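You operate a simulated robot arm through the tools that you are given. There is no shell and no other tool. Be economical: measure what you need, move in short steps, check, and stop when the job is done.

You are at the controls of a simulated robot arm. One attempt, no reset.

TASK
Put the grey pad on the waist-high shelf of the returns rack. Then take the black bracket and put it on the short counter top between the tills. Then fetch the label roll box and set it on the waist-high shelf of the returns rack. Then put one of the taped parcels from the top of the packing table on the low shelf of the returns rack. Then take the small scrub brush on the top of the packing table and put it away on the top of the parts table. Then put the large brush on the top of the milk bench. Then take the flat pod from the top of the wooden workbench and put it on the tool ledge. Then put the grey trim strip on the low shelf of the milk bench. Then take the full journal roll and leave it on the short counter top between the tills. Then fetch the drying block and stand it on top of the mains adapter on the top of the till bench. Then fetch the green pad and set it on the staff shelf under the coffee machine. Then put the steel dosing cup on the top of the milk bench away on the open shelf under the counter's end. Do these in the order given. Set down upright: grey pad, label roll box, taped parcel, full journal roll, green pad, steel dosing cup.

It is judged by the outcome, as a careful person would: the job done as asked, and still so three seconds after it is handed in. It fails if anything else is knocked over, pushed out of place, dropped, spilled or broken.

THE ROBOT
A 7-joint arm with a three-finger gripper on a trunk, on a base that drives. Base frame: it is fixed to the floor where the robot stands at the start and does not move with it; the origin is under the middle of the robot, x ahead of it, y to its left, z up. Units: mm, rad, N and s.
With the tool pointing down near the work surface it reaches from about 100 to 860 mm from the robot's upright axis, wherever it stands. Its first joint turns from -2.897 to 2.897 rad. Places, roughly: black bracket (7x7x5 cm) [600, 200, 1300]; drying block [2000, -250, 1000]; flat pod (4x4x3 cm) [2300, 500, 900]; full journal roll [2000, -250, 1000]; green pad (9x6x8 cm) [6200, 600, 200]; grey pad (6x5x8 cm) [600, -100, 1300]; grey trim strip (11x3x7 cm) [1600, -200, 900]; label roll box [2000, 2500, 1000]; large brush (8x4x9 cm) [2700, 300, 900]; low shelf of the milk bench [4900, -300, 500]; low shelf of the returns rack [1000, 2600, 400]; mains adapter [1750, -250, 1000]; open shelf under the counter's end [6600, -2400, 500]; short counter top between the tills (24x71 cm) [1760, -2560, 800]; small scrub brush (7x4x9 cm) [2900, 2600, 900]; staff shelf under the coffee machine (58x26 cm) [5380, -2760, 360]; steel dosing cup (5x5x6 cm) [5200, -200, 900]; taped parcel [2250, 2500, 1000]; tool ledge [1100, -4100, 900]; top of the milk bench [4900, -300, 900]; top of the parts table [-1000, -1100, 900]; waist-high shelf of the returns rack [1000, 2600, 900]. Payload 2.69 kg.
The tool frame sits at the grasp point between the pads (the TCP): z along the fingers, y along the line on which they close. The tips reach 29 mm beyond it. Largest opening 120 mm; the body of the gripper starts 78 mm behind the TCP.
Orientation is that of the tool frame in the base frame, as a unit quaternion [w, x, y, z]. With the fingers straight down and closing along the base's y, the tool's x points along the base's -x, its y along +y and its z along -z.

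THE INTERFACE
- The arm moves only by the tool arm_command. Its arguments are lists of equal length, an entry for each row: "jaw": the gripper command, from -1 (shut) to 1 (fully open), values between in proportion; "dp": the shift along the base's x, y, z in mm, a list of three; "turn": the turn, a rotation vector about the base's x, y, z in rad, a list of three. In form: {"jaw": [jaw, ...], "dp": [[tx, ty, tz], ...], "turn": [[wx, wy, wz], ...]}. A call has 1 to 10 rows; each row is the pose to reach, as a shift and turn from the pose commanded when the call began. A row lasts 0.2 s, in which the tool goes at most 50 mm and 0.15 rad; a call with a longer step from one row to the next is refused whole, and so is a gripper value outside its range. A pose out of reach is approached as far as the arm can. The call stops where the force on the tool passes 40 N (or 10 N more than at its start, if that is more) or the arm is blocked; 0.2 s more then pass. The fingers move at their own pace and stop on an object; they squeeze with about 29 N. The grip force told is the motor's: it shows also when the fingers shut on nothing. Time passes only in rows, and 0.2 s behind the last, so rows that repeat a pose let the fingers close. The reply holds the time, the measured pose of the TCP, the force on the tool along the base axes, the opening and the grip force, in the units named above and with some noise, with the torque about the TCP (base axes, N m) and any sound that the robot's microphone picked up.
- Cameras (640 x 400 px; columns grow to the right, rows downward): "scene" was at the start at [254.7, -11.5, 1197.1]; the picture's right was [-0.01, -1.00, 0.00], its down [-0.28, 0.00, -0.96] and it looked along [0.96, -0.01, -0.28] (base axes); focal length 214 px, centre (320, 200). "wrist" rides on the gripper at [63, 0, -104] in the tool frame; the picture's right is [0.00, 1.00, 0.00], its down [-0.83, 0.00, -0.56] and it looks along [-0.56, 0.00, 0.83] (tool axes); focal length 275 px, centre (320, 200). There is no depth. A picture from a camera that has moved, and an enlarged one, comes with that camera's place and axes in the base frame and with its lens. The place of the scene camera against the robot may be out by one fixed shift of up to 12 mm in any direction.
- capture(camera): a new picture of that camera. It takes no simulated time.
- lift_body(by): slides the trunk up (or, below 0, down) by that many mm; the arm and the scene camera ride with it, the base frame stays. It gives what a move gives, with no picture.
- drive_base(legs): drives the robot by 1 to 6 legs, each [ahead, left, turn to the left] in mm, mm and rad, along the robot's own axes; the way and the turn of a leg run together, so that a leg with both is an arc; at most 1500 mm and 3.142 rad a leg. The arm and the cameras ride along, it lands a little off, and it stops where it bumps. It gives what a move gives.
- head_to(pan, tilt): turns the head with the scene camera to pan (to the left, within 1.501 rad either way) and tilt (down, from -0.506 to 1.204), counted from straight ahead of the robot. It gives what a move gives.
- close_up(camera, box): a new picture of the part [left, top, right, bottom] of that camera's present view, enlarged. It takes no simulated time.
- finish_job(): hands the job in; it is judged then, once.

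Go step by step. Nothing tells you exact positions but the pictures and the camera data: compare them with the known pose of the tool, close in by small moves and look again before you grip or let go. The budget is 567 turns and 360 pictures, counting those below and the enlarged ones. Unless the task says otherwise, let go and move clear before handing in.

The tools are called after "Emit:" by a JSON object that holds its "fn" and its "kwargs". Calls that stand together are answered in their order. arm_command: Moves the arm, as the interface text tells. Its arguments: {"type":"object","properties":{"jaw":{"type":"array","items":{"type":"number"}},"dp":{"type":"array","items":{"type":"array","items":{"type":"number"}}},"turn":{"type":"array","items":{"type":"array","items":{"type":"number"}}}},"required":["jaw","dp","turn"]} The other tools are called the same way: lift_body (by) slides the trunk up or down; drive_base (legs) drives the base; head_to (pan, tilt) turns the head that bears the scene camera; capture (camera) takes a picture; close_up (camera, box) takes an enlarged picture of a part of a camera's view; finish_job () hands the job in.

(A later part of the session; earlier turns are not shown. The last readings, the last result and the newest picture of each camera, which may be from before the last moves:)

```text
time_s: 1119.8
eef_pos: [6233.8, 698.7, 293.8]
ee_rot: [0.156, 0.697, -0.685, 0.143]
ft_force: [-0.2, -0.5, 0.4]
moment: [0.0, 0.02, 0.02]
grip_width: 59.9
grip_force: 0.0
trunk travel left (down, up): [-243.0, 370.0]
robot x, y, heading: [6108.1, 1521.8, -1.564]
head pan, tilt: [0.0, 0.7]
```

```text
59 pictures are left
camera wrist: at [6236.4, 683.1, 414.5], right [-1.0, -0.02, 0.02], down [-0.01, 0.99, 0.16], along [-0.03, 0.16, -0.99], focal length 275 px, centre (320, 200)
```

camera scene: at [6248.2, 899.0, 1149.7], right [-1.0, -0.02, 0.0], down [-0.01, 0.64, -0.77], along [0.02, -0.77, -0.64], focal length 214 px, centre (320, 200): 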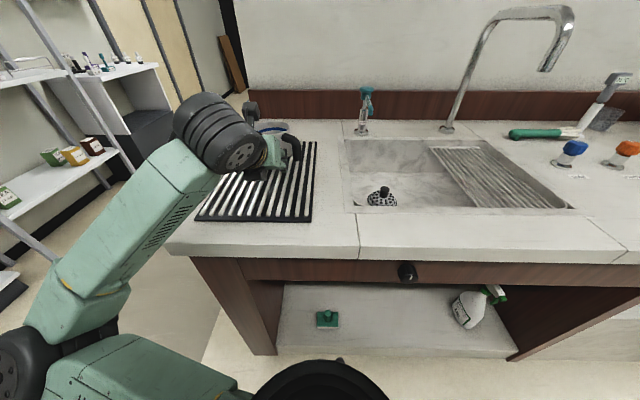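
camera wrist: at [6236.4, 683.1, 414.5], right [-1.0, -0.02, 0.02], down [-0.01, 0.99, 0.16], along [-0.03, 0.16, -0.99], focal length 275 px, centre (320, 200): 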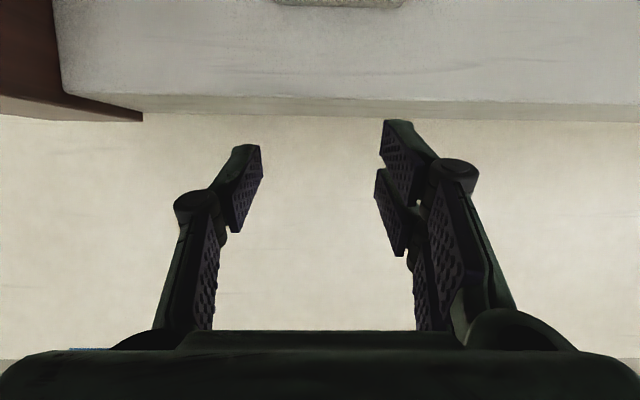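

Pad handle ≈(6217, 530), shelf z≈178. Raise slightly, drive in, and check from above.

Emit:
{"fn": "arm_command", "kwargs": {"jaw": [0, 0], "dp": [[-8, 0, 25], [-17, 0, 50]], "turn": [[0, 0, 0], [0, 0, 0]]}}

Emit:
{"fn": "drive_base", "kwargs": {"legs": [[160, 0, 0]]}}

Emit:
{"fn": "capture", "kwargs": {"camera": "wrist"}}

```text
time_s: 1120.4
eef_pos: [6216.2, 697.8, 344.1]
ee_rot: [0.156, 0.697, -0.685, 0.143]
ft_force: [-0.7, 0.8, -0.2]
moment: [0.02, -0.01, 0.02]
grip_width: 60.1
grip_force: 0.1
trunk travel left (down, up): [-243.0, 370.0]
robot x, y, heading: [6103.6, 1523.1, -1.572]
head pan, tilt: [0.0, 0.7]
```

```text
time_s: 1121.8
eef_pos: [6217.6, 543.6, 343.6]
ee_rot: [0.156, 0.698, -0.684, 0.143]
ft_force: [-0.1, 0.9, -0.1]
moment: [-0.01, -0.03, 0.01]
grip_width: 60.2
grip_force: 0.2
trunk travel left (down, up): [-243.0, 370.0]
robot x, y, heading: [6105.6, 1366.7, -1.571]
head pan, tilt: [0.0, 0.7]
```

```text
58 pictures are left
camera wrist: at [6221.3, 527.9, 464.7], right [-1.0, -0.02, 0.02], down [-0.01, 0.99, 0.16], along [-0.03, 0.16, -0.99], focal length 275 px, centre (320, 200)
```

wrist: 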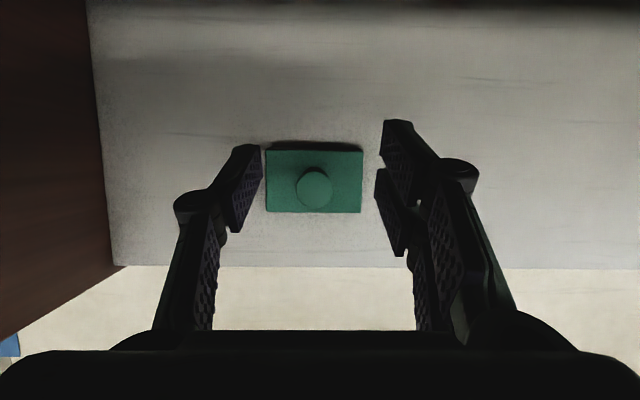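

Emit:
{"fn": "arm_command", "kwargs": {"jaw": [0, 0, 0, 0, -1, -1, -1, -1], "dp": [[2, 5, -30], [2, 10, -60], [2, 11, -85], [2, 11, -97], [2, 11, -97], [2, 11, -97], [2, 11, -97], [2, 11, -97]], "turn": [[0, 0, 0], [0, 0, 0], [0, 0, 0], [0, 0, 0], [0, 0, 0], [0, 0, 0], [0, 0, 0], [0, 0, 0]]}}

Emit:
{"fn": "arm_command", "kwargs": {"jaw": [-1, -1, -1, -1], "dp": [[0, 0, 10], [0, 0, 40], [0, 0, 80], [0, 0, 115]], "turn": [[0, 0, 0], [0, 0, 0], [0, 0, 0], [0, 0, 0]]}}

Emit:
{"fn": "capture", "kwargs": {"camera": "wrist"}}

```text
time_s: 1123.2
eef_pos: [6211.0, 551.7, 253.3]
ee_rot: [0.165, 0.694, -0.686, 0.143]
ft_force: [-4.7, 17.0, 29.4]
moment: [1.1, 1.29, -0.31]
grip_width: 48.4
grip_force: 21.1
trunk travel left (down, up): [-243.0, 370.0]
robot x, y, heading: [6106.0, 1365.8, -1.571]
head pan, tilt: [0.0, 0.7]
stopped in row 6: the force on the tool passed its limit at 43 N (the readings are from after the stop); the commanded pose is now the measured one
```

```text
time_s: 1124.2
eef_pos: [6212.6, 553.8, 363.2]
ee_rot: [0.163, 0.694, -0.687, 0.142]
ft_force: [-0.7, -0.4, -0.5]
moment: [0.02, 0.01, -0.03]
grip_width: 28.7
grip_force: 28.9
trunk travel left (down, up): [-243.0, 370.0]
robot x, y, heading: [6108.5, 1365.4, -1.564]
head pan, tilt: [0.0, 0.7]
```

```text
57 pictures are left
camera wrist: at [6217.3, 539.2, 485.1], right [-1.0, -0.01, 0.03], down [-0.01, 0.99, 0.16], along [-0.03, 0.16, -0.99], focal length 275 px, centre (320, 200)
```

wrist: 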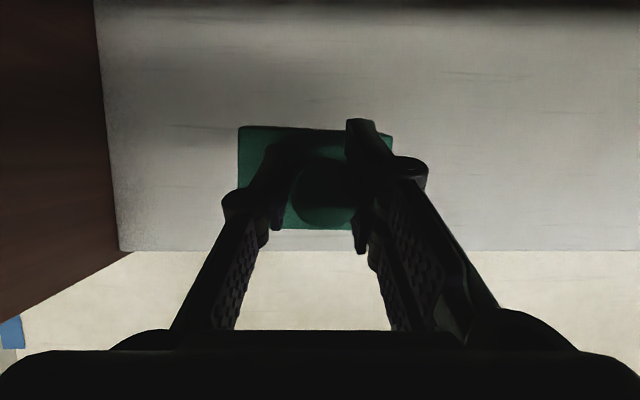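

The pad is gripped by its handle and lifted. Back out, raise, and travel through the gap to the coffee counter.

Emit:
{"fn": "drive_base", "kwargs": {"legs": [[-230, 0, 0]]}}

Emit:
{"fn": "lift_body", "kwargs": {"by": 370}}

Emit:
{"fn": "arm_command", "kwargs": {"jaw": [-1, -1, -1, -1, -1, -1], "dp": [[0, 0, 45], [0, 0, 90], [0, 0, 135], [0, 0, 180], [0, 0, 225], [0, 0, 260]], "turn": [[0, 0, 0], [0, 0, 0], [0, 0, 0], [0, 0, 0], [0, 0, 0], [0, 0, 0]]}}

Emit:
{"fn": "drive_base", "kwargs": {"legs": [[0, 815, 0], [1350, 0, 0]]}}

Emit:
{"fn": "capture", "kwargs": {"camera": "wrist"}}

```text
time_s: 1125.9
eef_pos: [6211.3, 787.8, 364.3]
ee_rot: [0.163, 0.695, -0.686, 0.141]
ft_force: [0.1, -0.1, -1.4]
moment: [-0.01, 0.0, 0.0]
grip_width: 28.4
grip_force: 29.6
trunk travel left (down, up): [-243.0, 370.0]
robot x, y, heading: [6105.1, 1599.2, -1.566]
head pan, tilt: [0.0, 0.7]
```

```text
time_s: 1129.5
eef_pos: [6211.9, 789.2, 732.7]
ee_rot: [0.162, 0.695, -0.686, 0.142]
ft_force: [-0.6, -0.3, 0.0]
moment: [-0.02, 0.02, -0.01]
grip_width: 27.2
grip_force: 29.3
trunk travel left (down, up): [-613.0, 0.0]
robot x, y, heading: [6102.9, 1600.1, -1.568]
head pan, tilt: [0.0, 0.7]
```

```text
time_s: 1130.9
eef_pos: [6212.0, 790.4, 992.8]
ee_rot: [0.162, 0.695, -0.686, 0.141]
ft_force: [0.3, -0.3, -1.5]
moment: [-0.01, -0.02, -0.01]
grip_width: 26.4
grip_force: 29.1
trunk travel left (down, up): [-613.0, 0.0]
robot x, y, heading: [6107.7, 1601.8, -1.568]
head pan, tilt: [0.0, 0.7]
```

```text
time_s: 1144.1
eef_pos: [7045.5, -556.9, 992.7]
ee_rot: [0.162, 0.695, -0.686, 0.142]
ft_force: [0.8, 1.1, -1.0]
moment: [0.01, -0.01, 0.05]
grip_width: 25.3
grip_force: 29.1
trunk travel left (down, up): [-613.0, 0.0]
robot x, y, heading: [6936.7, 255.0, -1.571]
head pan, tilt: [0.0, 0.7]
```

```text
56 pictures are left
camera wrist: at [7049.6, -571.3, 1113.4], right [-1.0, -0.01, 0.03], down [0.0, 0.99, 0.16], along [-0.03, 0.16, -0.99], focal length 275 px, centre (320, 200)
```

wrist: 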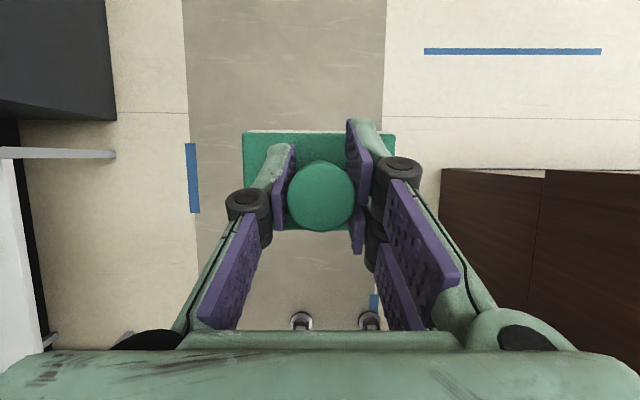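

Grip width creeps slightly, but the base hasn't shifted visibly. I'll move on promptly.

Emit:
{"fn": "drive_base", "kwargs": {"legs": [[1420, 0, 0], [0, -1480, 0]]}}

Emit:
{"fn": "head_to", "kwargs": {"pan": 0, "tilt": 0.5}}

Emit:
{"fn": "capture", "kwargs": {"camera": "scene"}}

```text
time_s: 1162.4
eef_pos: [5577.2, -1987.8, 991.5]
ee_rot: [0.161, 0.697, -0.684, 0.142]
ft_force: [-0.2, 0.0, -1.4]
moment: [0.01, -0.01, 0.0]
grip_width: 25.0
grip_force: 28.9
trunk travel left (down, up): [-613.0, 0.0]
robot x, y, heading: [5463.2, -1177.7, -1.56]
head pan, tilt: [0.0, 0.7]
```

```text
time_s: 1163.2
eef_pos: [5575.5, -1987.5, 993.0]
ee_rot: [0.162, 0.697, -0.684, 0.142]
ft_force: [0.4, 0.9, -0.2]
moment: [-0.01, -0.01, 0.0]
grip_width: 25.2
grip_force: 29.3
trunk travel left (down, up): [-613.0, 0.0]
robot x, y, heading: [5460.3, -1175.2, -1.559]
head pan, tilt: [0.0, 0.499]
```

```text
55 pictures are left
camera scene: at [5470.6, -1434.4, 1374.7], right [-1.0, -0.01, 0.0], down [-0.01, 0.48, -0.88], along [0.01, -0.88, -0.48], focal length 214 px, centre (320, 200)
```

scene: 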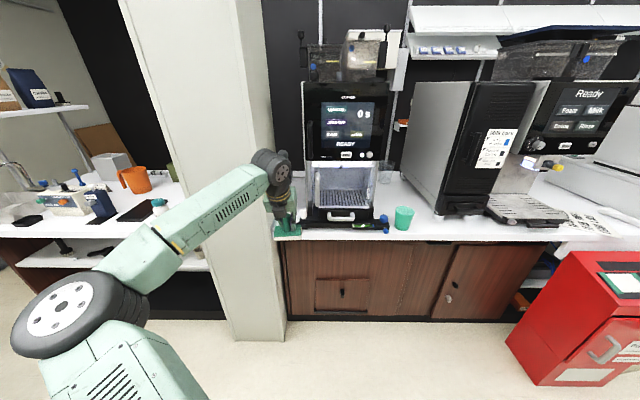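

The cabinets here are closed; the staff shelf (y≈-2760) opens from behind the counter. I'll look for the way round the counter's far end.

Emit:
{"fn": "drive_base", "kwargs": {"legs": [[0, 1400, 0]]}}

Emit:
{"fn": "head_to", "kwargs": {"pan": 0.15, "tilt": 0.35}}

Emit:
{"fn": "capture", "kwargs": {"camera": "scene"}}

```text
time_s: 1174.3
eef_pos: [7003.3, -1963.4, 993.2]
ee_rot: [0.161, 0.701, -0.68, 0.143]
ft_force: [0.4, 0.3, -0.7]
moment: [0.01, -0.04, 0.0]
grip_width: 25.2
grip_force: 29.5
trunk travel left (down, up): [-613.0, 0.0]
robot x, y, heading: [6882.4, -1154.9, -1.551]
head pan, tilt: [0.0, 0.499]
```

```text
time_s: 1175.0
eef_pos: [7002.6, -1963.0, 992.0]
ee_rot: [0.161, 0.701, -0.679, 0.143]
ft_force: [0.2, 0.7, -1.2]
moment: [-0.01, 0.01, -0.01]
grip_width: 24.9
grip_force: 28.9
trunk travel left (down, up): [-613.0, 0.0]
robot x, y, heading: [6881.3, -1151.4, -1.55]
head pan, tilt: [0.15, 0.351]
```

```text
54 pictures are left
camera scene: at [6903.7, -1411.7, 1388.4], right [-0.99, -0.17, 0.0], down [-0.06, 0.34, -0.94], along [0.16, -0.93, -0.34], focal length 214 px, centre (320, 200)
```

scene: 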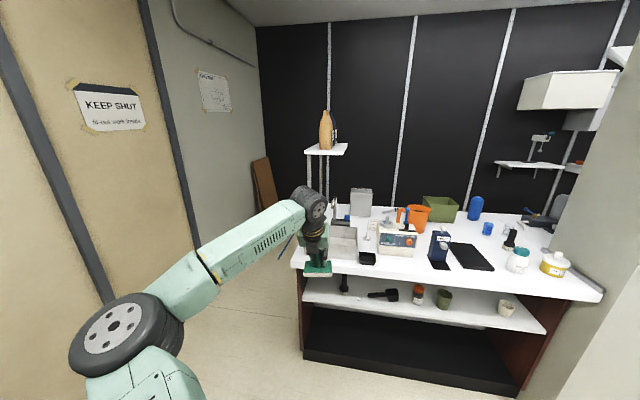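

There's a wide passage at the counter's left end. Go round it to the staff side.

Emit:
{"fn": "drive_base", "kwargs": {"legs": [[0, 700, -0.02], [1250, 0, 0], [1150, 0, 0]]}}

Emit:
{"fn": "head_to", "kwargs": {"pan": -1.2, "tilt": 0.35}}

Emit:
{"fn": "capture", "kwargs": {"camera": "scene"}}

```text
time_s: 1179.8
eef_pos: [7588.5, -1958.8, 991.1]
ee_rot: [0.162, 0.694, -0.687, 0.141]
ft_force: [0.1, 0.6, -1.5]
moment: [0.01, -0.02, 0.01]
grip_width: 24.7
grip_force: 28.9
trunk travel left (down, up): [-613.0, 0.0]
robot x, y, heading: [7484.1, -1144.3, -1.576]
head pan, tilt: [0.15, 0.351]
stopped in leg 1: the robot was blocked; the commanded pose is now the measured one
```

```text
time_s: 1181.3
eef_pos: [7588.8, -1958.9, 993.1]
ee_rot: [0.163, 0.694, -0.687, 0.141]
ft_force: [0.0, 0.7, -0.8]
moment: [0.0, 0.0, -0.02]
grip_width: 24.8
grip_force: 29.3
trunk travel left (down, up): [-613.0, 0.0]
robot x, y, heading: [7481.8, -1149.6, -1.573]
head pan, tilt: [-1.201, 0.351]
```

```text
53 pictures are left
camera scene: at [7401.9, -1347.5, 1388.4], right [-0.36, 0.93, 0.0], down [0.32, 0.12, -0.94], along [-0.88, -0.34, -0.34], focal length 214 px, centre (320, 200)
```

scene: 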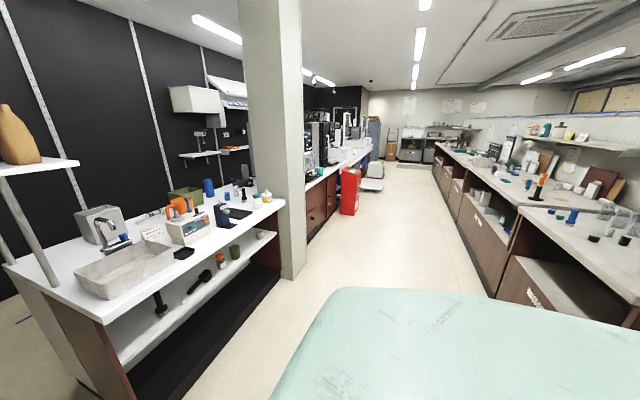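

The left side is at the wall. Test whether the base fits between the counter's end and the wall.

Emit:
{"fn": "drive_base", "kwargs": {"legs": [[0, -12, 0], [1100, 0, 0]]}}

```text
time_s: 1187.5
eef_pos: [7566.3, -3065.5, 991.3]
ee_rot: [-0.163, -0.689, 0.692, -0.14]
ft_force: [-0.2, -0.4, 0.4]
moment: [0.01, 0.01, -0.01]
grip_width: 24.7
grip_force: 28.8
trunk travel left (down, up): [-613.0, 0.0]
robot x, y, heading: [7472.7, -2251.1, -1.591]
head pan, tilt: [-1.201, 0.351]
stopped in leg 2: the robot was blocked; the commanded pose is now the measured one
```

Emit:
{"fn": "drive_base", "kwargs": {"legs": [[0, 0, 0.018], [400, 0, 0]]}}

Emit:
{"fn": "capture", "kwargs": {"camera": "scene"}}

```text
time_s: 1190.3
eef_pos: [7582.7, -3467.7, 992.5]
ee_rot: [0.162, 0.696, -0.686, 0.141]
ft_force: [-0.8, -0.1, -1.3]
moment: [0.01, 0.0, -0.01]
grip_width: 24.7
grip_force: 29.5
trunk travel left (down, up): [-613.0, 0.0]
robot x, y, heading: [7476.9, -2657.7, -1.57]
head pan, tilt: [-1.201, 0.351]
```

```text
52 pictures are left
camera scene: at [7393.6, -2856.1, 1388.3], right [-0.36, 0.93, 0.0], down [0.32, 0.13, -0.94], along [-0.88, -0.34, -0.34], focal length 214 px, centre (320, 200)
```

scene: 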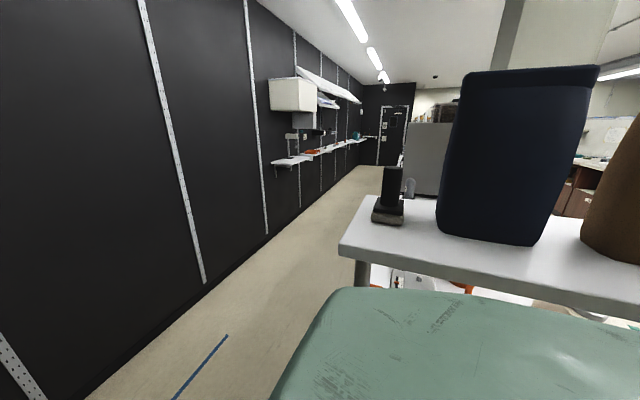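

It fits. Behind the counter the corridor is clear. Retract the arm, advance, turn right and go along.

Emit:
{"fn": "arm_command", "kwargs": {"jaw": [-1, -1, -1, -1, -1, -1, -1, -1], "dp": [[0, 40, 0], [0, 80, 0], [0, 120, 0], [0, 160, 0], [0, 200, 0], [0, 240, 0], [0, 280, 0], [0, 310, 0]], "turn": [[0, 0, 0], [0, 0, 0], [0, 0, 0], [0, 0, 0], [0, 0, 0], [0, 0, 0], [0, 0, 0], [0, 0, 0]]}}

Emit:
{"fn": "drive_base", "kwargs": {"legs": [[850, 0, 0], [0, 0, -0.8], [0, 0, -0.77]]}}

```text
time_s: 1192.1
eef_pos: [7584.1, -3157.6, 995.8]
ee_rot: [0.162, 0.695, -0.686, 0.14]
ft_force: [0.3, 0.8, -0.4]
moment: [-0.03, -0.01, 0.01]
grip_width: 24.9
grip_force: 29.2
trunk travel left (down, up): [-613.0, 0.0]
robot x, y, heading: [7477.6, -2652.6, -1.576]
head pan, tilt: [-1.201, 0.351]
```

```text
time_s: 1200.9
eef_pos: [6969.4, -3594.4, 995.2]
ee_rot: [-0.214, 0.005, 0.977, 0.018]
ft_force: [0.0, 0.2, -0.2]
moment: [0.02, -0.06, -0.01]
grip_width: 24.8
grip_force: 29.2
trunk travel left (down, up): [-613.0, 0.0]
robot x, y, heading: [7475.7, -3499.9, 3.124]
head pan, tilt: [-1.201, 0.351]
```

Emit:
{"fn": "drive_base", "kwargs": {"legs": [[1000, 0, 0.017], [1000, 0, 0]]}}

Emit:
{"fn": "head_to", "kwargs": {"pan": -1.3, "tilt": 0.6}}

Emit:
{"fn": "capture", "kwargs": {"camera": "scene"}}

```text
time_s: 1210.9
eef_pos: [4967.4, -3589.8, 995.1]
ee_rot: [-0.214, -0.002, 0.977, 0.016]
ft_force: [-0.5, 0.7, -1.5]
moment: [0.04, 0.03, 0.02]
grip_width: 24.8
grip_force: 29.3
trunk travel left (down, up): [-613.0, 0.0]
robot x, y, heading: [5469.4, -3487.0, 3.132]
head pan, tilt: [-1.201, 0.351]
```

```text
time_s: 1211.7
eef_pos: [4967.9, -3590.7, 993.3]
ee_rot: [-0.215, -0.003, 0.976, 0.016]
ft_force: [-0.6, -0.3, -0.2]
moment: [0.02, 0.02, -0.03]
grip_width: 24.7
grip_force: 28.0
trunk travel left (down, up): [-613.0, 0.0]
robot x, y, heading: [5471.3, -3483.7, 3.128]
head pan, tilt: [-1.3, 0.6]
```

```text
51 pictures are left
camera scene: at [5297.9, -3410.0, 1365.7], right [0.97, 0.26, 0.0], down [0.15, -0.55, -0.83], along [-0.21, 0.8, -0.56], focal length 214 px, centre (320, 200)
```

scene: 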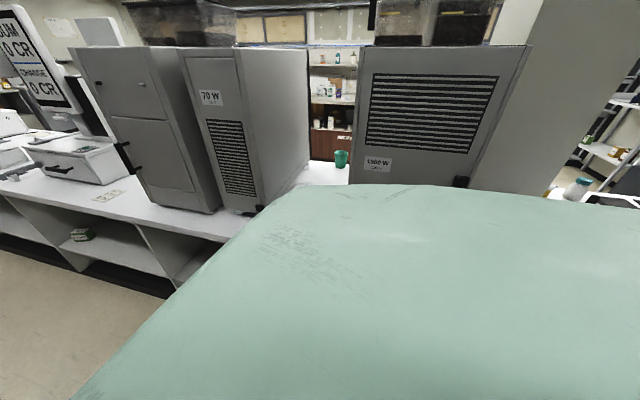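

Emit:
{"fn": "drive_base", "kwargs": {"legs": [[0, 130, 0], [0, 0, -0.8], [0, 0, -0.757]]}}

Emit:
{"fn": "head_to", "kwargs": {"pan": 0, "tilt": 0.7}}

Emit:
{"fn": "capture", "kwargs": {"camera": "scene"}}

```text
time_s: 1217.5
eef_pos: [5362.0, -3115.1, 994.1]
ee_rot: [-0.141, 0.686, 0.695, 0.162]
ft_force: [0.4, 0.1, -0.8]
moment: [0.02, 0.02, 0.01]
grip_width: 24.9
grip_force: 29.2
trunk travel left (down, up): [-613.0, 0.0]
robot x, y, heading: [5467.8, -3616.2, 1.569]
head pan, tilt: [-1.3, 0.6]
```

```text
time_s: 1219.0
eef_pos: [5362.4, -3113.6, 994.7]
ee_rot: [-0.142, 0.686, 0.695, 0.161]
ft_force: [0.8, 0.1, -0.7]
moment: [0.01, 0.01, -0.03]
grip_width: 24.8
grip_force: 29.4
trunk travel left (down, up): [-613.0, 0.0]
robot x, y, heading: [5472.4, -3616.8, 1.574]
head pan, tilt: [0.0, 0.7]
```

```text
50 pictures are left
camera scene: at [5475.9, -3387.0, 1357.0], right [1.0, 0.0, 0.0], down [0.0, -0.64, -0.76], along [0.0, 0.76, -0.64], focal length 214 px, centre (320, 200)
```

scene: 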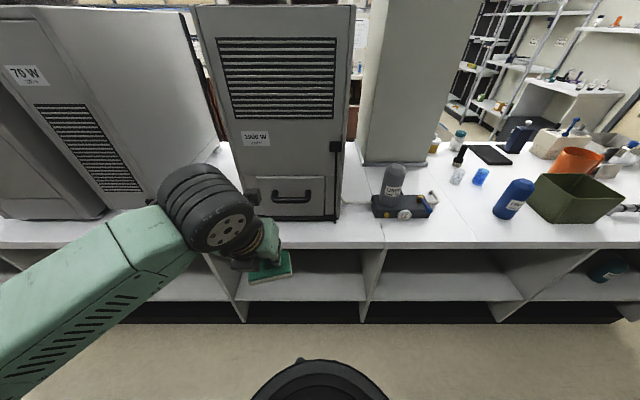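

The staff shelf is the bay under the "1100 W" machine (x≈5101–5686, front y≈-2925, z≈360). Extend a bit, lower in front of it, then enter.

Emit:
{"fn": "drive_base", "kwargs": {"legs": [[-80, 0, 0]]}}

Emit:
{"fn": "arm_command", "kwargs": {"jaw": [-1, -1, -1, -1], "dp": [[5, 35, 0], [10, 75, 0], [15, 115, 0], [20, 150, 0]], "turn": [[0, 0, 0], [0, 0, 0], [0, 0, 0], [0, 0, 0]]}}

Emit:
{"fn": "lift_body", "kwargs": {"by": -370}}

Emit:
{"fn": "arm_command", "kwargs": {"jaw": [-1, -1, -1], "dp": [[0, 0, -40], [0, 0, -80], [0, 0, -110]], "turn": [[0, 0, 0], [0, 0, 0], [0, 0, 0]]}}

Emit:
{"fn": "capture", "kwargs": {"camera": "wrist"}}

Emit:
{"fn": "capture", "kwargs": {"camera": "scene"}}

```text
time_s: 1220.1
eef_pos: [5362.8, -3193.3, 995.6]
ee_rot: [-0.141, 0.687, 0.695, 0.162]
ft_force: [-0.4, 0.2, 0.4]
moment: [0.0, 0.0, 0.0]
grip_width: 24.8
grip_force: 29.5
trunk travel left (down, up): [-613.0, 0.0]
robot x, y, heading: [5472.9, -3695.3, 1.569]
head pan, tilt: [0.0, 0.7]
```

```text
time_s: 1221.1
eef_pos: [5382.4, -3042.3, 993.5]
ee_rot: [-0.14, 0.687, 0.695, 0.162]
ft_force: [-0.1, -0.5, -2.1]
moment: [-0.01, 0.01, -0.01]
grip_width: 24.7
grip_force: 29.4
trunk travel left (down, up): [-613.0, 0.0]
robot x, y, heading: [5472.7, -3698.1, 1.574]
head pan, tilt: [0.0, 0.7]
```

```text
time_s: 1224.6
eef_pos: [5382.2, -3043.2, 625.1]
ee_rot: [-0.14, 0.687, 0.694, 0.162]
ft_force: [-0.3, -0.6, -1.0]
moment: [0.01, -0.03, 0.04]
grip_width: 24.6
grip_force: 28.7
trunk travel left (down, up): [-243.0, 370.0]
robot x, y, heading: [5470.4, -3693.3, 1.574]
head pan, tilt: [0.0, 0.7]
```

```text
time_s: 1225.4
eef_pos: [5382.2, -3042.2, 513.6]
ee_rot: [-0.142, 0.686, 0.695, 0.162]
ft_force: [0.0, 0.8, -0.2]
moment: [0.0, -0.01, -0.01]
grip_width: 24.8
grip_force: 29.1
trunk travel left (down, up): [-243.0, 370.0]
robot x, y, heading: [5473.2, -3696.0, 1.569]
head pan, tilt: [0.0, 0.7]
```

```text
49 pictures are left
camera wrist: at [5378.2, -3029.3, 634.5], right [1.0, 0.01, 0.03], down [0.0, -0.99, 0.16], along [0.03, -0.16, -0.99], focal length 275 px, centre (320, 200)
```

wrist: 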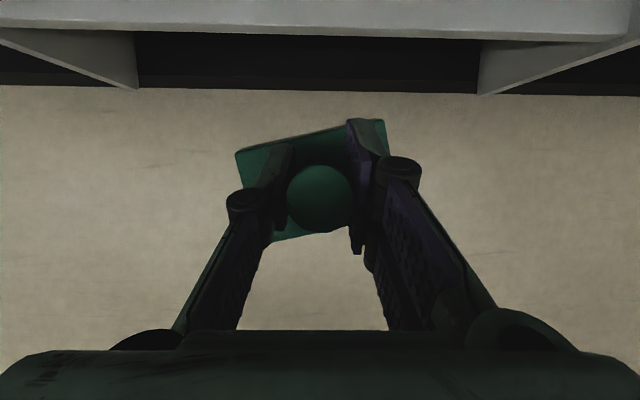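

```text
48 pictures are left
camera scene: at [5476.1, -3466.4, 987.1], right [1.0, 0.0, 0.0], down [0.0, -0.64, -0.77], along [0.0, 0.77, -0.64], focal length 214 px, centre (320, 200)
```

scene: 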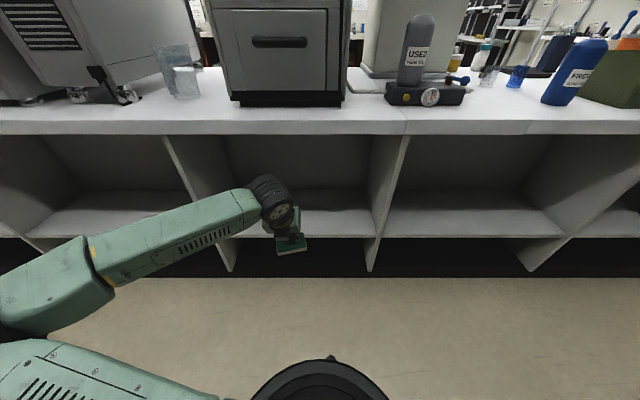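

Emit:
{"fn": "arm_command", "kwargs": {"jaw": [-1, -1], "dp": [[0, 0, -25], [0, 0, -48]], "turn": [[0, 0, 0], [0, 0, 0]]}}

Emit:
{"fn": "drive_base", "kwargs": {"legs": [[225, 0, 0]]}}

Emit:
{"fn": "capture", "kwargs": {"camera": "scene"}}

```text
time_s: 1226.0
eef_pos: [5382.4, -3043.3, 467.2]
ee_rot: [-0.14, 0.687, 0.694, 0.162]
ft_force: [0.4, -0.2, -0.5]
moment: [0.01, 0.02, 0.0]
grip_width: 24.8
grip_force: 29.3
trunk travel left (down, up): [-243.0, 370.0]
robot x, y, heading: [5470.1, -3702.0, 1.571]
head pan, tilt: [0.0, 0.7]
```

```text
time_s: 1227.8
eef_pos: [5378.7, -2818.1, 467.9]
ee_rot: [-0.141, 0.685, 0.697, 0.162]
ft_force: [-0.3, 0.1, 0.1]
moment: [0.0, -0.01, -0.02]
grip_width: 24.7
grip_force: 28.6
trunk travel left (down, up): [-243.0, 370.0]
robot x, y, heading: [5469.2, -3472.6, 1.575]
head pan, tilt: [0.0, 0.7]
```

```text
47 pictures are left
camera scene: at [5474.5, -3242.1, 987.1], right [1.0, 0.0, 0.0], down [0.0, -0.64, -0.76], along [0.0, 0.76, -0.64], focal length 214 px, centre (320, 200)
```

scene: 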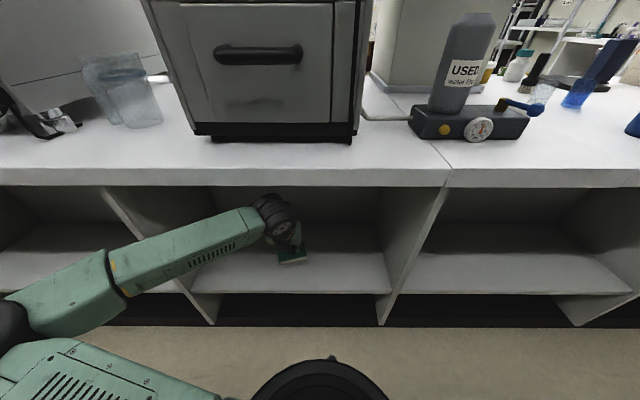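

Inside the bay. Lower to contact.

Emit:
{"fn": "arm_command", "kwargs": {"jaw": [-1, -1, -1, -1, -1, -1, -1, -1, -1, -1], "dp": [[0, 0, -5], [0, 0, -10], [0, 0, -15], [0, 0, -20], [0, 0, -24], [0, 0, -28], [0, 0, -32], [0, 0, -36], [0, 0, -40], [0, 0, -44]], "turn": [[0, 0, 0], [0, 0, 0], [0, 0, 0], [0, 0, 0], [0, 0, 0], [0, 0, 0], [0, 0, 0], [0, 0, 0], [0, 0, 0], [0, 0, 0]]}}

Emit:
{"fn": "capture", "kwargs": {"camera": "wrist"}}

```text
time_s: 1230.0
eef_pos: [5378.1, -2818.0, 422.2]
ee_rot: [-0.141, 0.685, 0.697, 0.161]
ft_force: [-0.5, 0.6, -1.0]
moment: [0.02, 0.01, 0.02]
grip_width: 24.8
grip_force: 28.9
trunk travel left (down, up): [-243.0, 370.0]
robot x, y, heading: [5469.5, -3472.7, 1.573]
head pan, tilt: [0.0, 0.7]
```

```text
46 pictures are left
camera wrist: at [5374.2, -2805.4, 544.3], right [1.0, 0.01, 0.03], down [0.01, -0.99, 0.16], along [0.04, -0.16, -0.99], focal length 275 px, centre (320, 200)
```

wrist: 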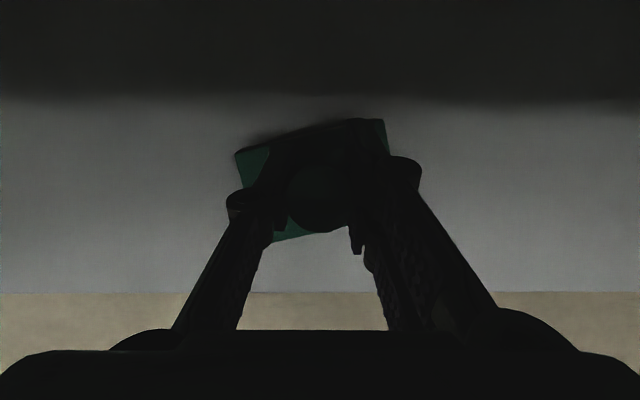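

Emit:
{"fn": "arm_command", "kwargs": {"jaw": [-1, -1, -1, -1, -1, -1, -1, -1, -1, -1], "dp": [[0, 0, -4], [0, 0, -8], [0, 0, -12], [0, 0, -16], [0, 0, -20], [0, 0, -24], [0, 0, -28], [0, 0, -32], [0, 0, -36], [0, 0, -40]], "turn": [[0, 0, 0], [0, 0, 0], [0, 0, 0], [0, 0, 0], [0, 0, 0], [0, 0, 0], [0, 0, 0], [0, 0, 0], [0, 0, 0], [0, 0, 0]]}}

```text
time_s: 1231.3
eef_pos: [5377.5, -2819.1, 406.7]
ee_rot: [-0.146, 0.685, 0.694, 0.164]
ft_force: [-0.7, -9.8, 25.4]
moment: [-0.86, 0.44, 0.13]
grip_width: 25.5
grip_force: 29.2
trunk travel left (down, up): [-243.0, 370.0]
robot x, y, heading: [5469.3, -3473.8, 1.578]
head pan, tilt: [0.0, 0.7]
stopped in row 6: the force on the tool passed its limit at 45 N (the readings are from after the stop); the commanded pose is now the measured one
```

Contact. Open, rise, and back out.

Emit:
{"fn": "arm_command", "kwargs": {"jaw": [-0.6, -0.3, -0.1, -0.1, -0.1], "dp": [[0, 0, 2], [0, 0, 2], [0, 0, 2], [0, 0, 2], [0, 0, 2]], "turn": [[0, 0, 0], [0, 0, 0], [0, 0, 0], [0, 0, 0], [0, 0, 0]]}}

Emit:
{"fn": "arm_command", "kwargs": {"jaw": [-0.1, -0.1, -0.1, -0.1], "dp": [[0, 0, 15], [0, 0, 35], [0, 0, 55], [0, 0, 62]], "turn": [[0, 0, 0], [0, 0, 0], [0, 0, 0], [0, 0, 0]]}}

Emit:
{"fn": "drive_base", "kwargs": {"legs": [[-230, 0, 0]]}}

Emit:
{"fn": "capture", "kwargs": {"camera": "scene"}}

```text
time_s: 1232.5
eef_pos: [5379.3, -2819.3, 404.4]
ee_rot: [-0.143, 0.685, 0.696, 0.162]
ft_force: [-1.5, -0.5, 1.7]
moment: [-0.05, 0.02, -0.01]
grip_width: 53.9
grip_force: 0.0
trunk travel left (down, up): [-243.0, 370.0]
robot x, y, heading: [5469.3, -3472.7, 1.574]
head pan, tilt: [0.0, 0.7]
```

```text
time_s: 1233.5
eef_pos: [5379.1, -2819.1, 465.3]
ee_rot: [-0.144, 0.685, 0.696, 0.163]
ft_force: [0.2, -0.2, -0.2]
moment: [0.0, -0.01, 0.0]
grip_width: 54.2
grip_force: 0.1
trunk travel left (down, up): [-243.0, 370.0]
robot x, y, heading: [5467.8, -3471.7, 1.573]
head pan, tilt: [0.0, 0.7]
```

```text
time_s: 1235.3
eef_pos: [5378.9, -3046.7, 465.5]
ee_rot: [-0.143, 0.685, 0.695, 0.163]
ft_force: [0.7, -0.9, -0.4]
moment: [-0.02, -0.01, -0.03]
grip_width: 54.0
grip_force: 0.0
trunk travel left (down, up): [-243.0, 370.0]
robot x, y, heading: [5471.4, -3703.7, 1.578]
head pan, tilt: [0.0, 0.7]
```

```text
45 pictures are left
camera scene: at [5475.3, -3471.3, 987.0], right [1.0, 0.01, 0.0], down [0.0, -0.64, -0.76], along [0.0, 0.76, -0.64], focal length 214 px, centre (320, 200)
```

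scene: 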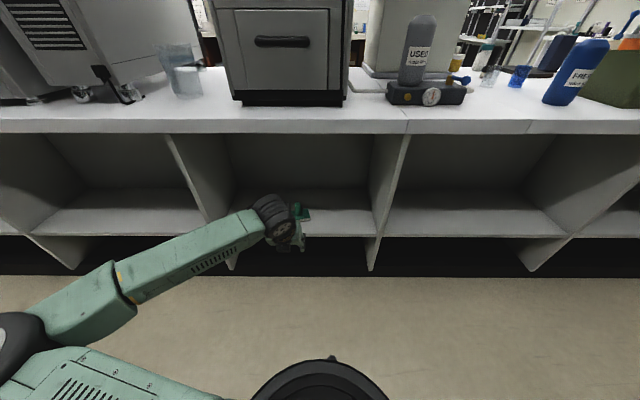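

Emit:
{"fn": "close_up", "kwargs": {"camera": "scene", "box": [240, 180, 370, 260]}}

```text
4.92 times, centred on (305, 220) of scene
camera zoom: at [5475.3, -3471.3, 987.0], right [1.0, 0.01, 0.0], down [0.0, -0.64, -0.76], along [0.0, 0.76, -0.64], focal length 1056 px, centre (394, 102)
```

zoom: 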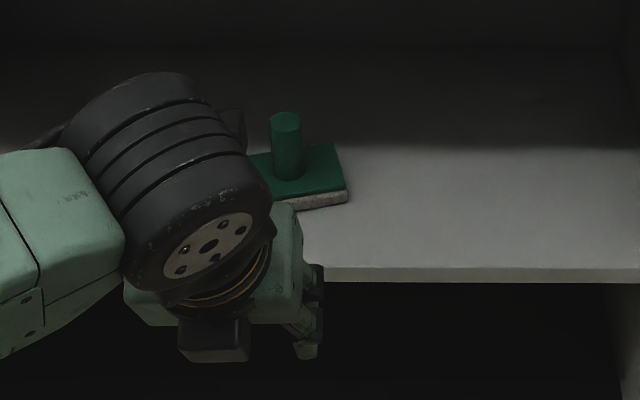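

The green pad stands upright on the staff shelf. Last: the steel dosing cup on the milk bench. Raise, retract, and return round the counter.

Emit:
{"fn": "lift_body", "kwargs": {"by": 370}}

Emit:
{"fn": "arm_command", "kwargs": {"jaw": [0.3, 0.3, 0.3, 0.3, 0.3, 0.3], "dp": [[0, -30, 35], [0, -60, 75], [0, -90, 115], [0, -120, 155], [0, -140, 200], [0, -150, 240]], "turn": [[0.075, 0, 0], [0.15, 0, 0], [0.225, 0, 0], [0.3, 0, 0], [0.375, 0, 0], [0.45, 0, 0]]}}

Emit:
{"fn": "drive_base", "kwargs": {"legs": [[60, 0, 0], [0, -1000, 0], [0, -1010, 0]]}}

```text
time_s: 1238.8
eef_pos: [5378.5, -3046.8, 834.5]
ee_rot: [-0.144, 0.685, 0.696, 0.163]
ft_force: [0.3, -0.9, 0.4]
moment: [0.0, 0.0, 0.01]
grip_width: 53.8
grip_force: 0.1
trunk travel left (down, up): [-613.0, 0.0]
robot x, y, heading: [5471.4, -3701.8, 1.579]
head pan, tilt: [0.0, 0.7]
```

```text
time_s: 1240.2
eef_pos: [5360.7, -3181.3, 1109.2]
ee_rot: [-0.291, 0.637, 0.642, 0.313]
ft_force: [0.5, -0.4, -0.7]
moment: [-0.01, 0.0, 0.03]
grip_width: 78.1
grip_force: 0.0
out of reach, approached as far as the arm can: row 2, 3, 4, 5, 6
trunk travel left (down, up): [-613.0, 0.0]
robot x, y, heading: [5468.3, -3703.2, 1.581]
head pan, tilt: [0.0, 0.7]
```

```text
time_s: 1256.7
eef_pos: [7369.8, -3103.1, 1107.5]
ee_rot: [-0.294, 0.63, 0.648, 0.311]
ft_force: [-0.3, 0.3, -0.2]
moment: [0.0, 0.02, -0.02]
grip_width: 78.1
grip_force: 0.1
trunk travel left (down, up): [-613.0, 0.0]
robot x, y, heading: [7489.7, -3620.6, 1.594]
head pan, tilt: [0.0, 0.7]
```

Emit:
{"fn": "drive_base", "kwargs": {"legs": [[0, 0, -0.023], [1250, 0, 0], [1230, 0, 0]]}}

```text
time_s: 1260.6
eef_pos: [7351.4, -2524.5, 1113.4]
ee_rot: [-0.313, 0.599, 0.673, 0.301]
ft_force: [0.4, -1.1, -0.6]
moment: [0.0, 0.0, 0.0]
grip_width: 77.8
grip_force: 0.1
trunk travel left (down, up): [-613.0, 0.0]
robot x, y, heading: [7492.0, -3026.8, 1.582]
head pan, tilt: [0.0, 0.7]
stopped in leg 2: the robot was blocked; the commanded pose is now the measured one
```

Blocked — probably the elbow. Check what it met.

Emit:
{"fn": "head_to", "kwargs": {"pan": 0.7, "tilt": 0.5}}

Emit:
{"fn": "capture", "kwargs": {"camera": "scene"}}

```text
time_s: 1261.7
eef_pos: [7352.8, -2525.0, 1115.2]
ee_rot: [-0.312, 0.599, 0.673, 0.301]
ft_force: [0.3, -0.2, 0.7]
moment: [0.0, 0.01, -0.03]
grip_width: 78.1
grip_force: 0.0
trunk travel left (down, up): [-613.0, 0.0]
robot x, y, heading: [7494.9, -3022.6, 1.573]
head pan, tilt: [0.7, 0.499]
```

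```text
43 pictures are left
camera scene: at [7440.4, -2819.8, 1377.1], right [0.76, 0.65, 0.0], down [0.31, -0.36, -0.88], along [-0.57, 0.67, -0.47], focal length 214 px, centre (320, 200)
```

scene: 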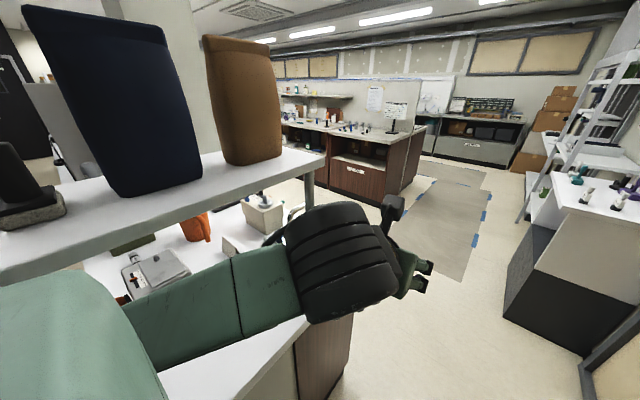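

The forearm met the small shelf's post at the counter's end (items there still stand). I'll back off, turn to face -y (as on the way in) and pass backwards.

Emit:
{"fn": "drive_base", "kwargs": {"legs": [[-560, 0, 0], [0, 0, 0.8], [0, 0, 0.8]]}}

Emit:
{"fn": "capture", "kwargs": {"camera": "scene"}}

```text
time_s: 1269.2
eef_pos: [6997.8, -3756.1, 1108.4]
ee_rot: [-0.43, -0.069, 0.9, -0.014]
ft_force: [0.2, -0.3, 0.1]
moment: [0.02, 0.04, -0.03]
grip_width: 77.9
grip_force: 0.0
trunk travel left (down, up): [-613.0, 0.0]
robot x, y, heading: [7499.1, -3593.9, -3.087]
head pan, tilt: [0.7, 0.499]
```

```text
42 pictures are left
camera scene: at [7282.8, -3674.9, 1374.8], right [-0.68, 0.73, 0.0], down [0.35, 0.33, -0.88], along [-0.64, -0.6, -0.48], focal length 214 px, centre (320, 200)
```

scene: 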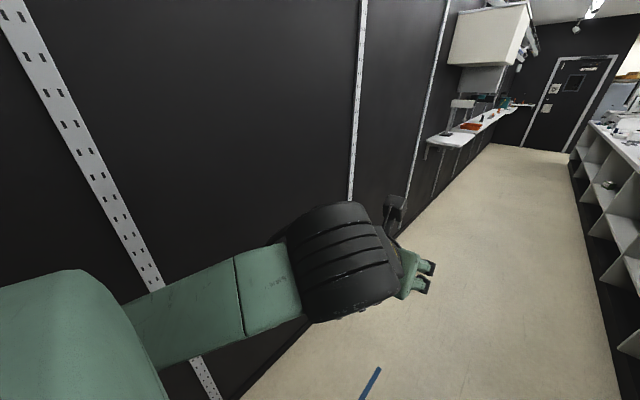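

Emit:
{"fn": "drive_base", "kwargs": {"legs": [[0, 0, 0.8], [0, 0, 0.716], [0, -22, 0], [-1250, 0, 0], [-1200, 0, 0]]}}

```text
time_s: 1285.5
eef_pos: [7613.6, -1682.8, 1108.8]
ee_rot: [0.303, 0.667, -0.609, 0.304]
ft_force: [0.4, 0.7, 0.4]
moment: [0.02, -0.01, -0.03]
grip_width: 78.0
grip_force: 0.0
trunk travel left (down, up): [-613.0, 0.0]
robot x, y, heading: [7480.2, -1171.8, -1.579]
head pan, tilt: [0.7, 0.499]
stopped in leg 5: the robot was blocked; the commanded pose is now the measured one
```

Through. Now a look at the counter's end (destination shelf, and a check of its items) on the way.

Emit:
{"fn": "drive_base", "kwargs": {"legs": [[0, -850, 0.01]]}}

Emit:
{"fn": "head_to", "kwargs": {"pan": 0, "tilt": 0.45}}

Emit:
{"fn": "capture", "kwargs": {"camera": "scene"}}

```text
time_s: 1292.5
eef_pos: [6767.7, -1674.1, 1108.1]
ee_rot: [0.303, 0.667, -0.608, 0.305]
ft_force: [-0.3, -0.1, -0.5]
moment: [-0.02, 0.0, -0.01]
grip_width: 77.9
grip_force: 0.0
trunk travel left (down, up): [-613.0, 0.0]
robot x, y, heading: [6639.4, -1162.3, -1.582]
head pan, tilt: [0.7, 0.499]
```

```text
time_s: 1293.5
eef_pos: [6768.3, -1674.0, 1109.3]
ee_rot: [0.303, 0.667, -0.609, 0.304]
ft_force: [-0.9, -0.4, 0.5]
moment: [-0.02, 0.02, 0.0]
grip_width: 78.4
grip_force: 0.2
trunk travel left (down, up): [-613.0, 0.0]
robot x, y, heading: [6635.9, -1164.6, -1.579]
head pan, tilt: [0.0, 0.45]
```

```text
41 pictures are left
camera scene: at [6640.5, -1421.7, 1379.2], right [-1.0, 0.01, 0.0], down [0.0, 0.44, -0.9], along [-0.01, -0.9, -0.44], focal length 214 px, centre (320, 200)
```

scene: 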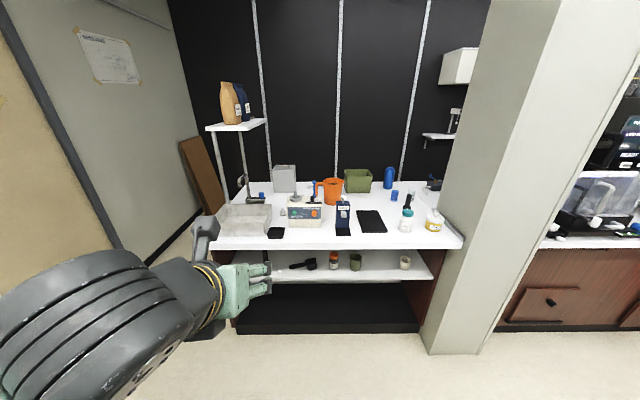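

All in order there; I'll use the gap at x≈6320 on the open shelf. Now to the milk bench for the cup.

Emit:
{"fn": "drive_base", "kwargs": {"legs": [[0, -1290, 0], [0, 0, 0.8], [0, 0, 0.8], [0, 0, 0.8], [0, 0, 0.75]]}}

Emit:
{"fn": "capture", "kwargs": {"camera": "scene"}}

```text
time_s: 1312.5
eef_pos: [5204.8, -616.4, 1109.1]
ee_rot: [-0.3, 0.618, 0.658, 0.308]
ft_force: [-0.3, -0.1, 0.0]
moment: [-0.01, 0.0, 0.02]
grip_width: 77.8
grip_force: 0.2
trunk travel left (down, up): [-613.0, 0.0]
robot x, y, heading: [5319.9, -1132.3, 1.537]
head pan, tilt: [0.0, 0.45]
```

```text
40 pictures are left
camera scene: at [5335.2, -894.1, 1379.2], right [1.0, -0.04, 0.0], down [-0.02, -0.43, -0.9], along [0.04, 0.9, -0.44], focal length 214 px, centre (320, 200)
```

scene: 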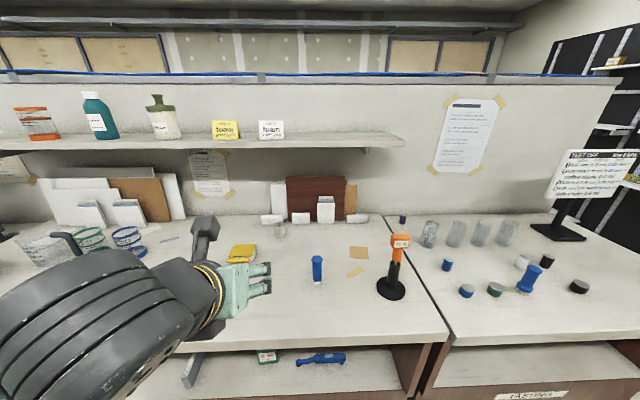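

Emit:
{"fn": "drive_base", "kwargs": {"legs": [[130, 0, 0.033]]}}

Emit:
{"fn": "arm_command", "kwargs": {"jaw": [0.3, 0.3, 0.3, 0.3, 0.3, 0.3], "dp": [[5, 35, -10], [5, 75, -20], [5, 115, -30], [5, 155, -45], [5, 195, -60], [5, 220, -75]], "turn": [[0, 0, 0], [0, 0, 0.03], [0, 0, 0.03], [0, 0, 0.03], [0, 0, 0.03], [0, 0, 0.03]]}}

Emit:
{"fn": "capture", "kwargs": {"camera": "wrist"}}

```text
time_s: 1313.8
eef_pos: [5192.5, -489.7, 1108.0]
ee_rot: [-0.304, 0.609, 0.667, 0.304]
ft_force: [-0.1, 0.7, -1.2]
moment: [0.0, -0.01, 0.01]
grip_width: 78.4
grip_force: 0.0
trunk travel left (down, up): [-613.0, 0.0]
robot x, y, heading: [5327.3, -997.8, 1.565]
head pan, tilt: [0.0, 0.45]
```

```text
time_s: 1315.2
eef_pos: [5195.7, -268.9, 1034.3]
ee_rot: [-0.31, 0.598, 0.676, 0.299]
ft_force: [0.2, -0.1, 1.0]
moment: [-0.01, -0.03, 0.0]
grip_width: 78.0
grip_force: 0.1
trunk travel left (down, up): [-613.0, 0.0]
robot x, y, heading: [5322.9, -999.9, 1.562]
head pan, tilt: [0.0, 0.45]
```

```text
39 pictures are left
camera wrist: at [5196.7, -313.0, 1148.6], right [0.99, 0.11, 0.04], down [0.12, -0.95, -0.29], along [0.0, 0.3, -0.95], focal length 275 px, centre (320, 200)
```

wrist: 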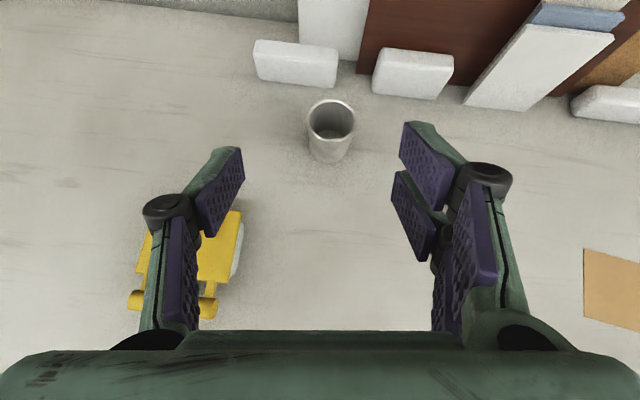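

Emit:
{"fn": "arm_command", "kwargs": {"jaw": [0.3, 0.3, 0.3, 0.3, 0.3, 0.3], "dp": [[2, 35, -10], [4, 70, -20], [4, 100, -35], [4, 101, -70], [4, 101, -105], [4, 101, -130]], "turn": [[0, 0, 0], [0, 0, 0], [0, 0, 0], [0, 0, 0], [0, 0, 0], [0, 0, 0]]}}

Emit:
{"fn": "capture", "kwargs": {"camera": "wrist"}}

```text
time_s: 1316.5
eef_pos: [5202.2, -168.9, 910.4]
ee_rot: [-0.313, 0.596, 0.675, 0.303]
ft_force: [-0.6, 4.9, 20.6]
moment: [0.35, -0.82, 0.11]
grip_width: 80.4
grip_force: 1.4
trunk travel left (down, up): [-613.0, 0.0]
robot x, y, heading: [5320.3, -1001.6, 1.564]
head pan, tilt: [0.0, 0.45]
```

```text
38 pictures are left
camera wrist: at [5202.4, -212.5, 1024.4], right [0.99, 0.11, 0.04], down [0.12, -0.95, -0.31], along [0.0, 0.31, -0.95], focal length 275 px, centre (320, 200)
```

wrist: 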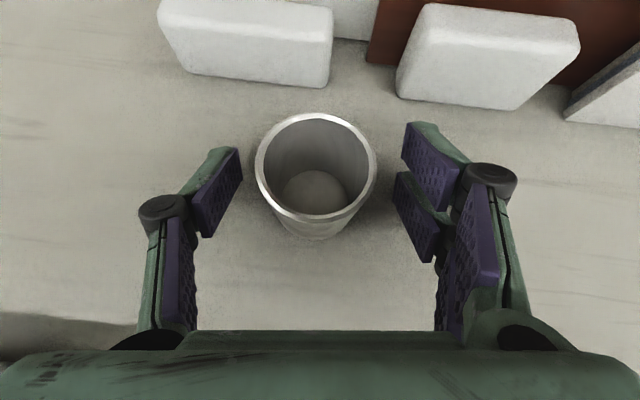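

The fingertips touch the bench; raise 7 mm and close.

Emit:
{"fn": "arm_command", "kwargs": {"jaw": [0.3, -1, -1, -1, -1], "dp": [[-1, 4, 10], [-1, 4, 12], [-1, 4, 12], [-1, 4, 12], [-1, 4, 12]], "turn": [[0, 0, 0], [0, 0, 0], [0, 0, 0], [0, 0, 0], [0, 0, 0]]}}

Emit:
{"fn": "arm_command", "kwargs": {"jaw": [-1, -1, -1, -1, -1, -1], "dp": [[0, 0, 12], [0, 0, 40], [0, -20, 75], [0, -60, 105], [0, -105, 125], [0, -150, 140]], "turn": [[0, 0, 0], [0, 0, 0], [0, 0, 0], [0, 0, 0], [0, 0, 0], [0, 0, 0]]}}

Emit:
{"fn": "capture", "kwargs": {"camera": "wrist"}}

```text
time_s: 1317.8
eef_pos: [5200.6, -164.0, 915.0]
ee_rot: [-0.309, 0.598, 0.676, 0.299]
ft_force: [-0.5, -0.8, 0.4]
moment: [0.01, 0.02, 0.0]
grip_width: 42.7
grip_force: 28.9
trunk travel left (down, up): [-613.0, 0.0]
robot x, y, heading: [5323.8, -1001.7, 1.567]
head pan, tilt: [0.0, 0.45]
```

```text
time_s: 1319.2
eef_pos: [5199.8, -314.8, 1056.8]
ee_rot: [-0.31, 0.598, 0.676, 0.299]
ft_force: [-0.3, -0.2, 0.1]
moment: [-0.02, 0.01, 0.0]
grip_width: 42.7
grip_force: 29.2
trunk travel left (down, up): [-613.0, 0.0]
robot x, y, heading: [5324.8, -998.4, 1.562]
head pan, tilt: [0.0, 0.45]
```

```text
37 pictures are left
camera wrist: at [5200.2, -358.1, 1172.6], right [0.99, 0.11, 0.04], down [0.11, -0.95, -0.29], along [0.0, 0.3, -0.95], focal length 275 px, centre (320, 200)
```

wrist: 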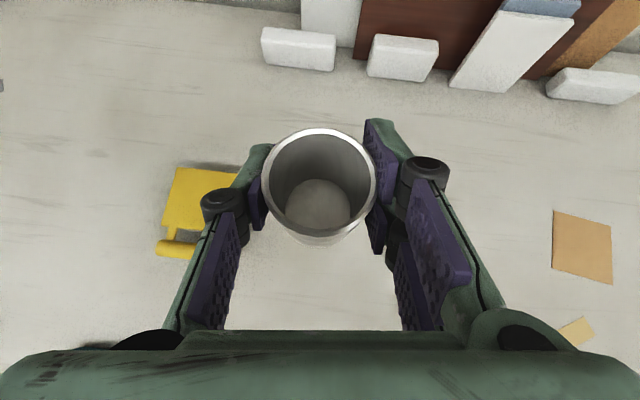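

Cup held upright. Back off, turn to face the counter's end, and approach its open shelf.

Emit:
{"fn": "arm_command", "kwargs": {"jaw": [-1, -1, -1, -1], "dp": [[0, -35, 10], [0, -70, 20], [0, -110, 30], [0, -140, 40]], "turn": [[0, 0, -0.02], [0, 0, -0.05], [0, 0, -0.08], [0, 0, -0.1]]}}

Emit:
{"fn": "drive_base", "kwargs": {"legs": [[-220, 0, 0], [0, 0, 0.8], [0, 0, 0.8], [0, 0, 0.8], [0, 0, 0.745], [0, 870, 0]]}}

Emit:
{"fn": "capture", "kwargs": {"camera": "wrist"}}

```text
time_s: 1320.2
eef_pos: [5200.6, -454.7, 1098.8]
ee_rot: [-0.294, 0.632, 0.645, 0.313]
ft_force: [0.6, -0.2, 0.0]
moment: [-0.01, -0.02, -0.04]
grip_width: 42.7
grip_force: 29.2
trunk travel left (down, up): [-613.0, 0.0]
robot x, y, heading: [5324.4, -1002.3, 1.564]
head pan, tilt: [0.0, 0.45]
```

```text
time_s: 1336.8
eef_pos: [6285.1, -1809.3, 1098.6]
ee_rot: [-0.318, -0.635, 0.642, -0.288]
ft_force: [-0.4, 0.3, -0.8]
moment: [-0.03, -0.02, 0.0]
grip_width: 42.6
grip_force: 28.9
trunk travel left (down, up): [-613.0, 0.0]
robot x, y, heading: [6178.4, -1262.1, -1.61]
head pan, tilt: [0.0, 0.45]
```

```text
36 pictures are left
camera wrist: at [6290.6, -1770.0, 1212.9], right [-1.0, 0.02, 0.04], down [0.01, 0.96, -0.29], along [-0.04, -0.29, -0.96], focal length 275 px, centre (320, 200)
```

wrist: 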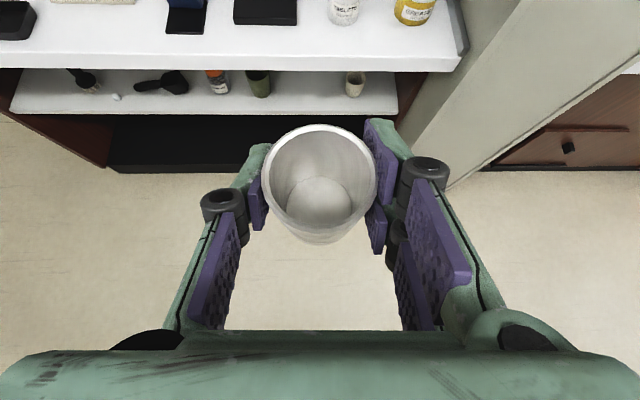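

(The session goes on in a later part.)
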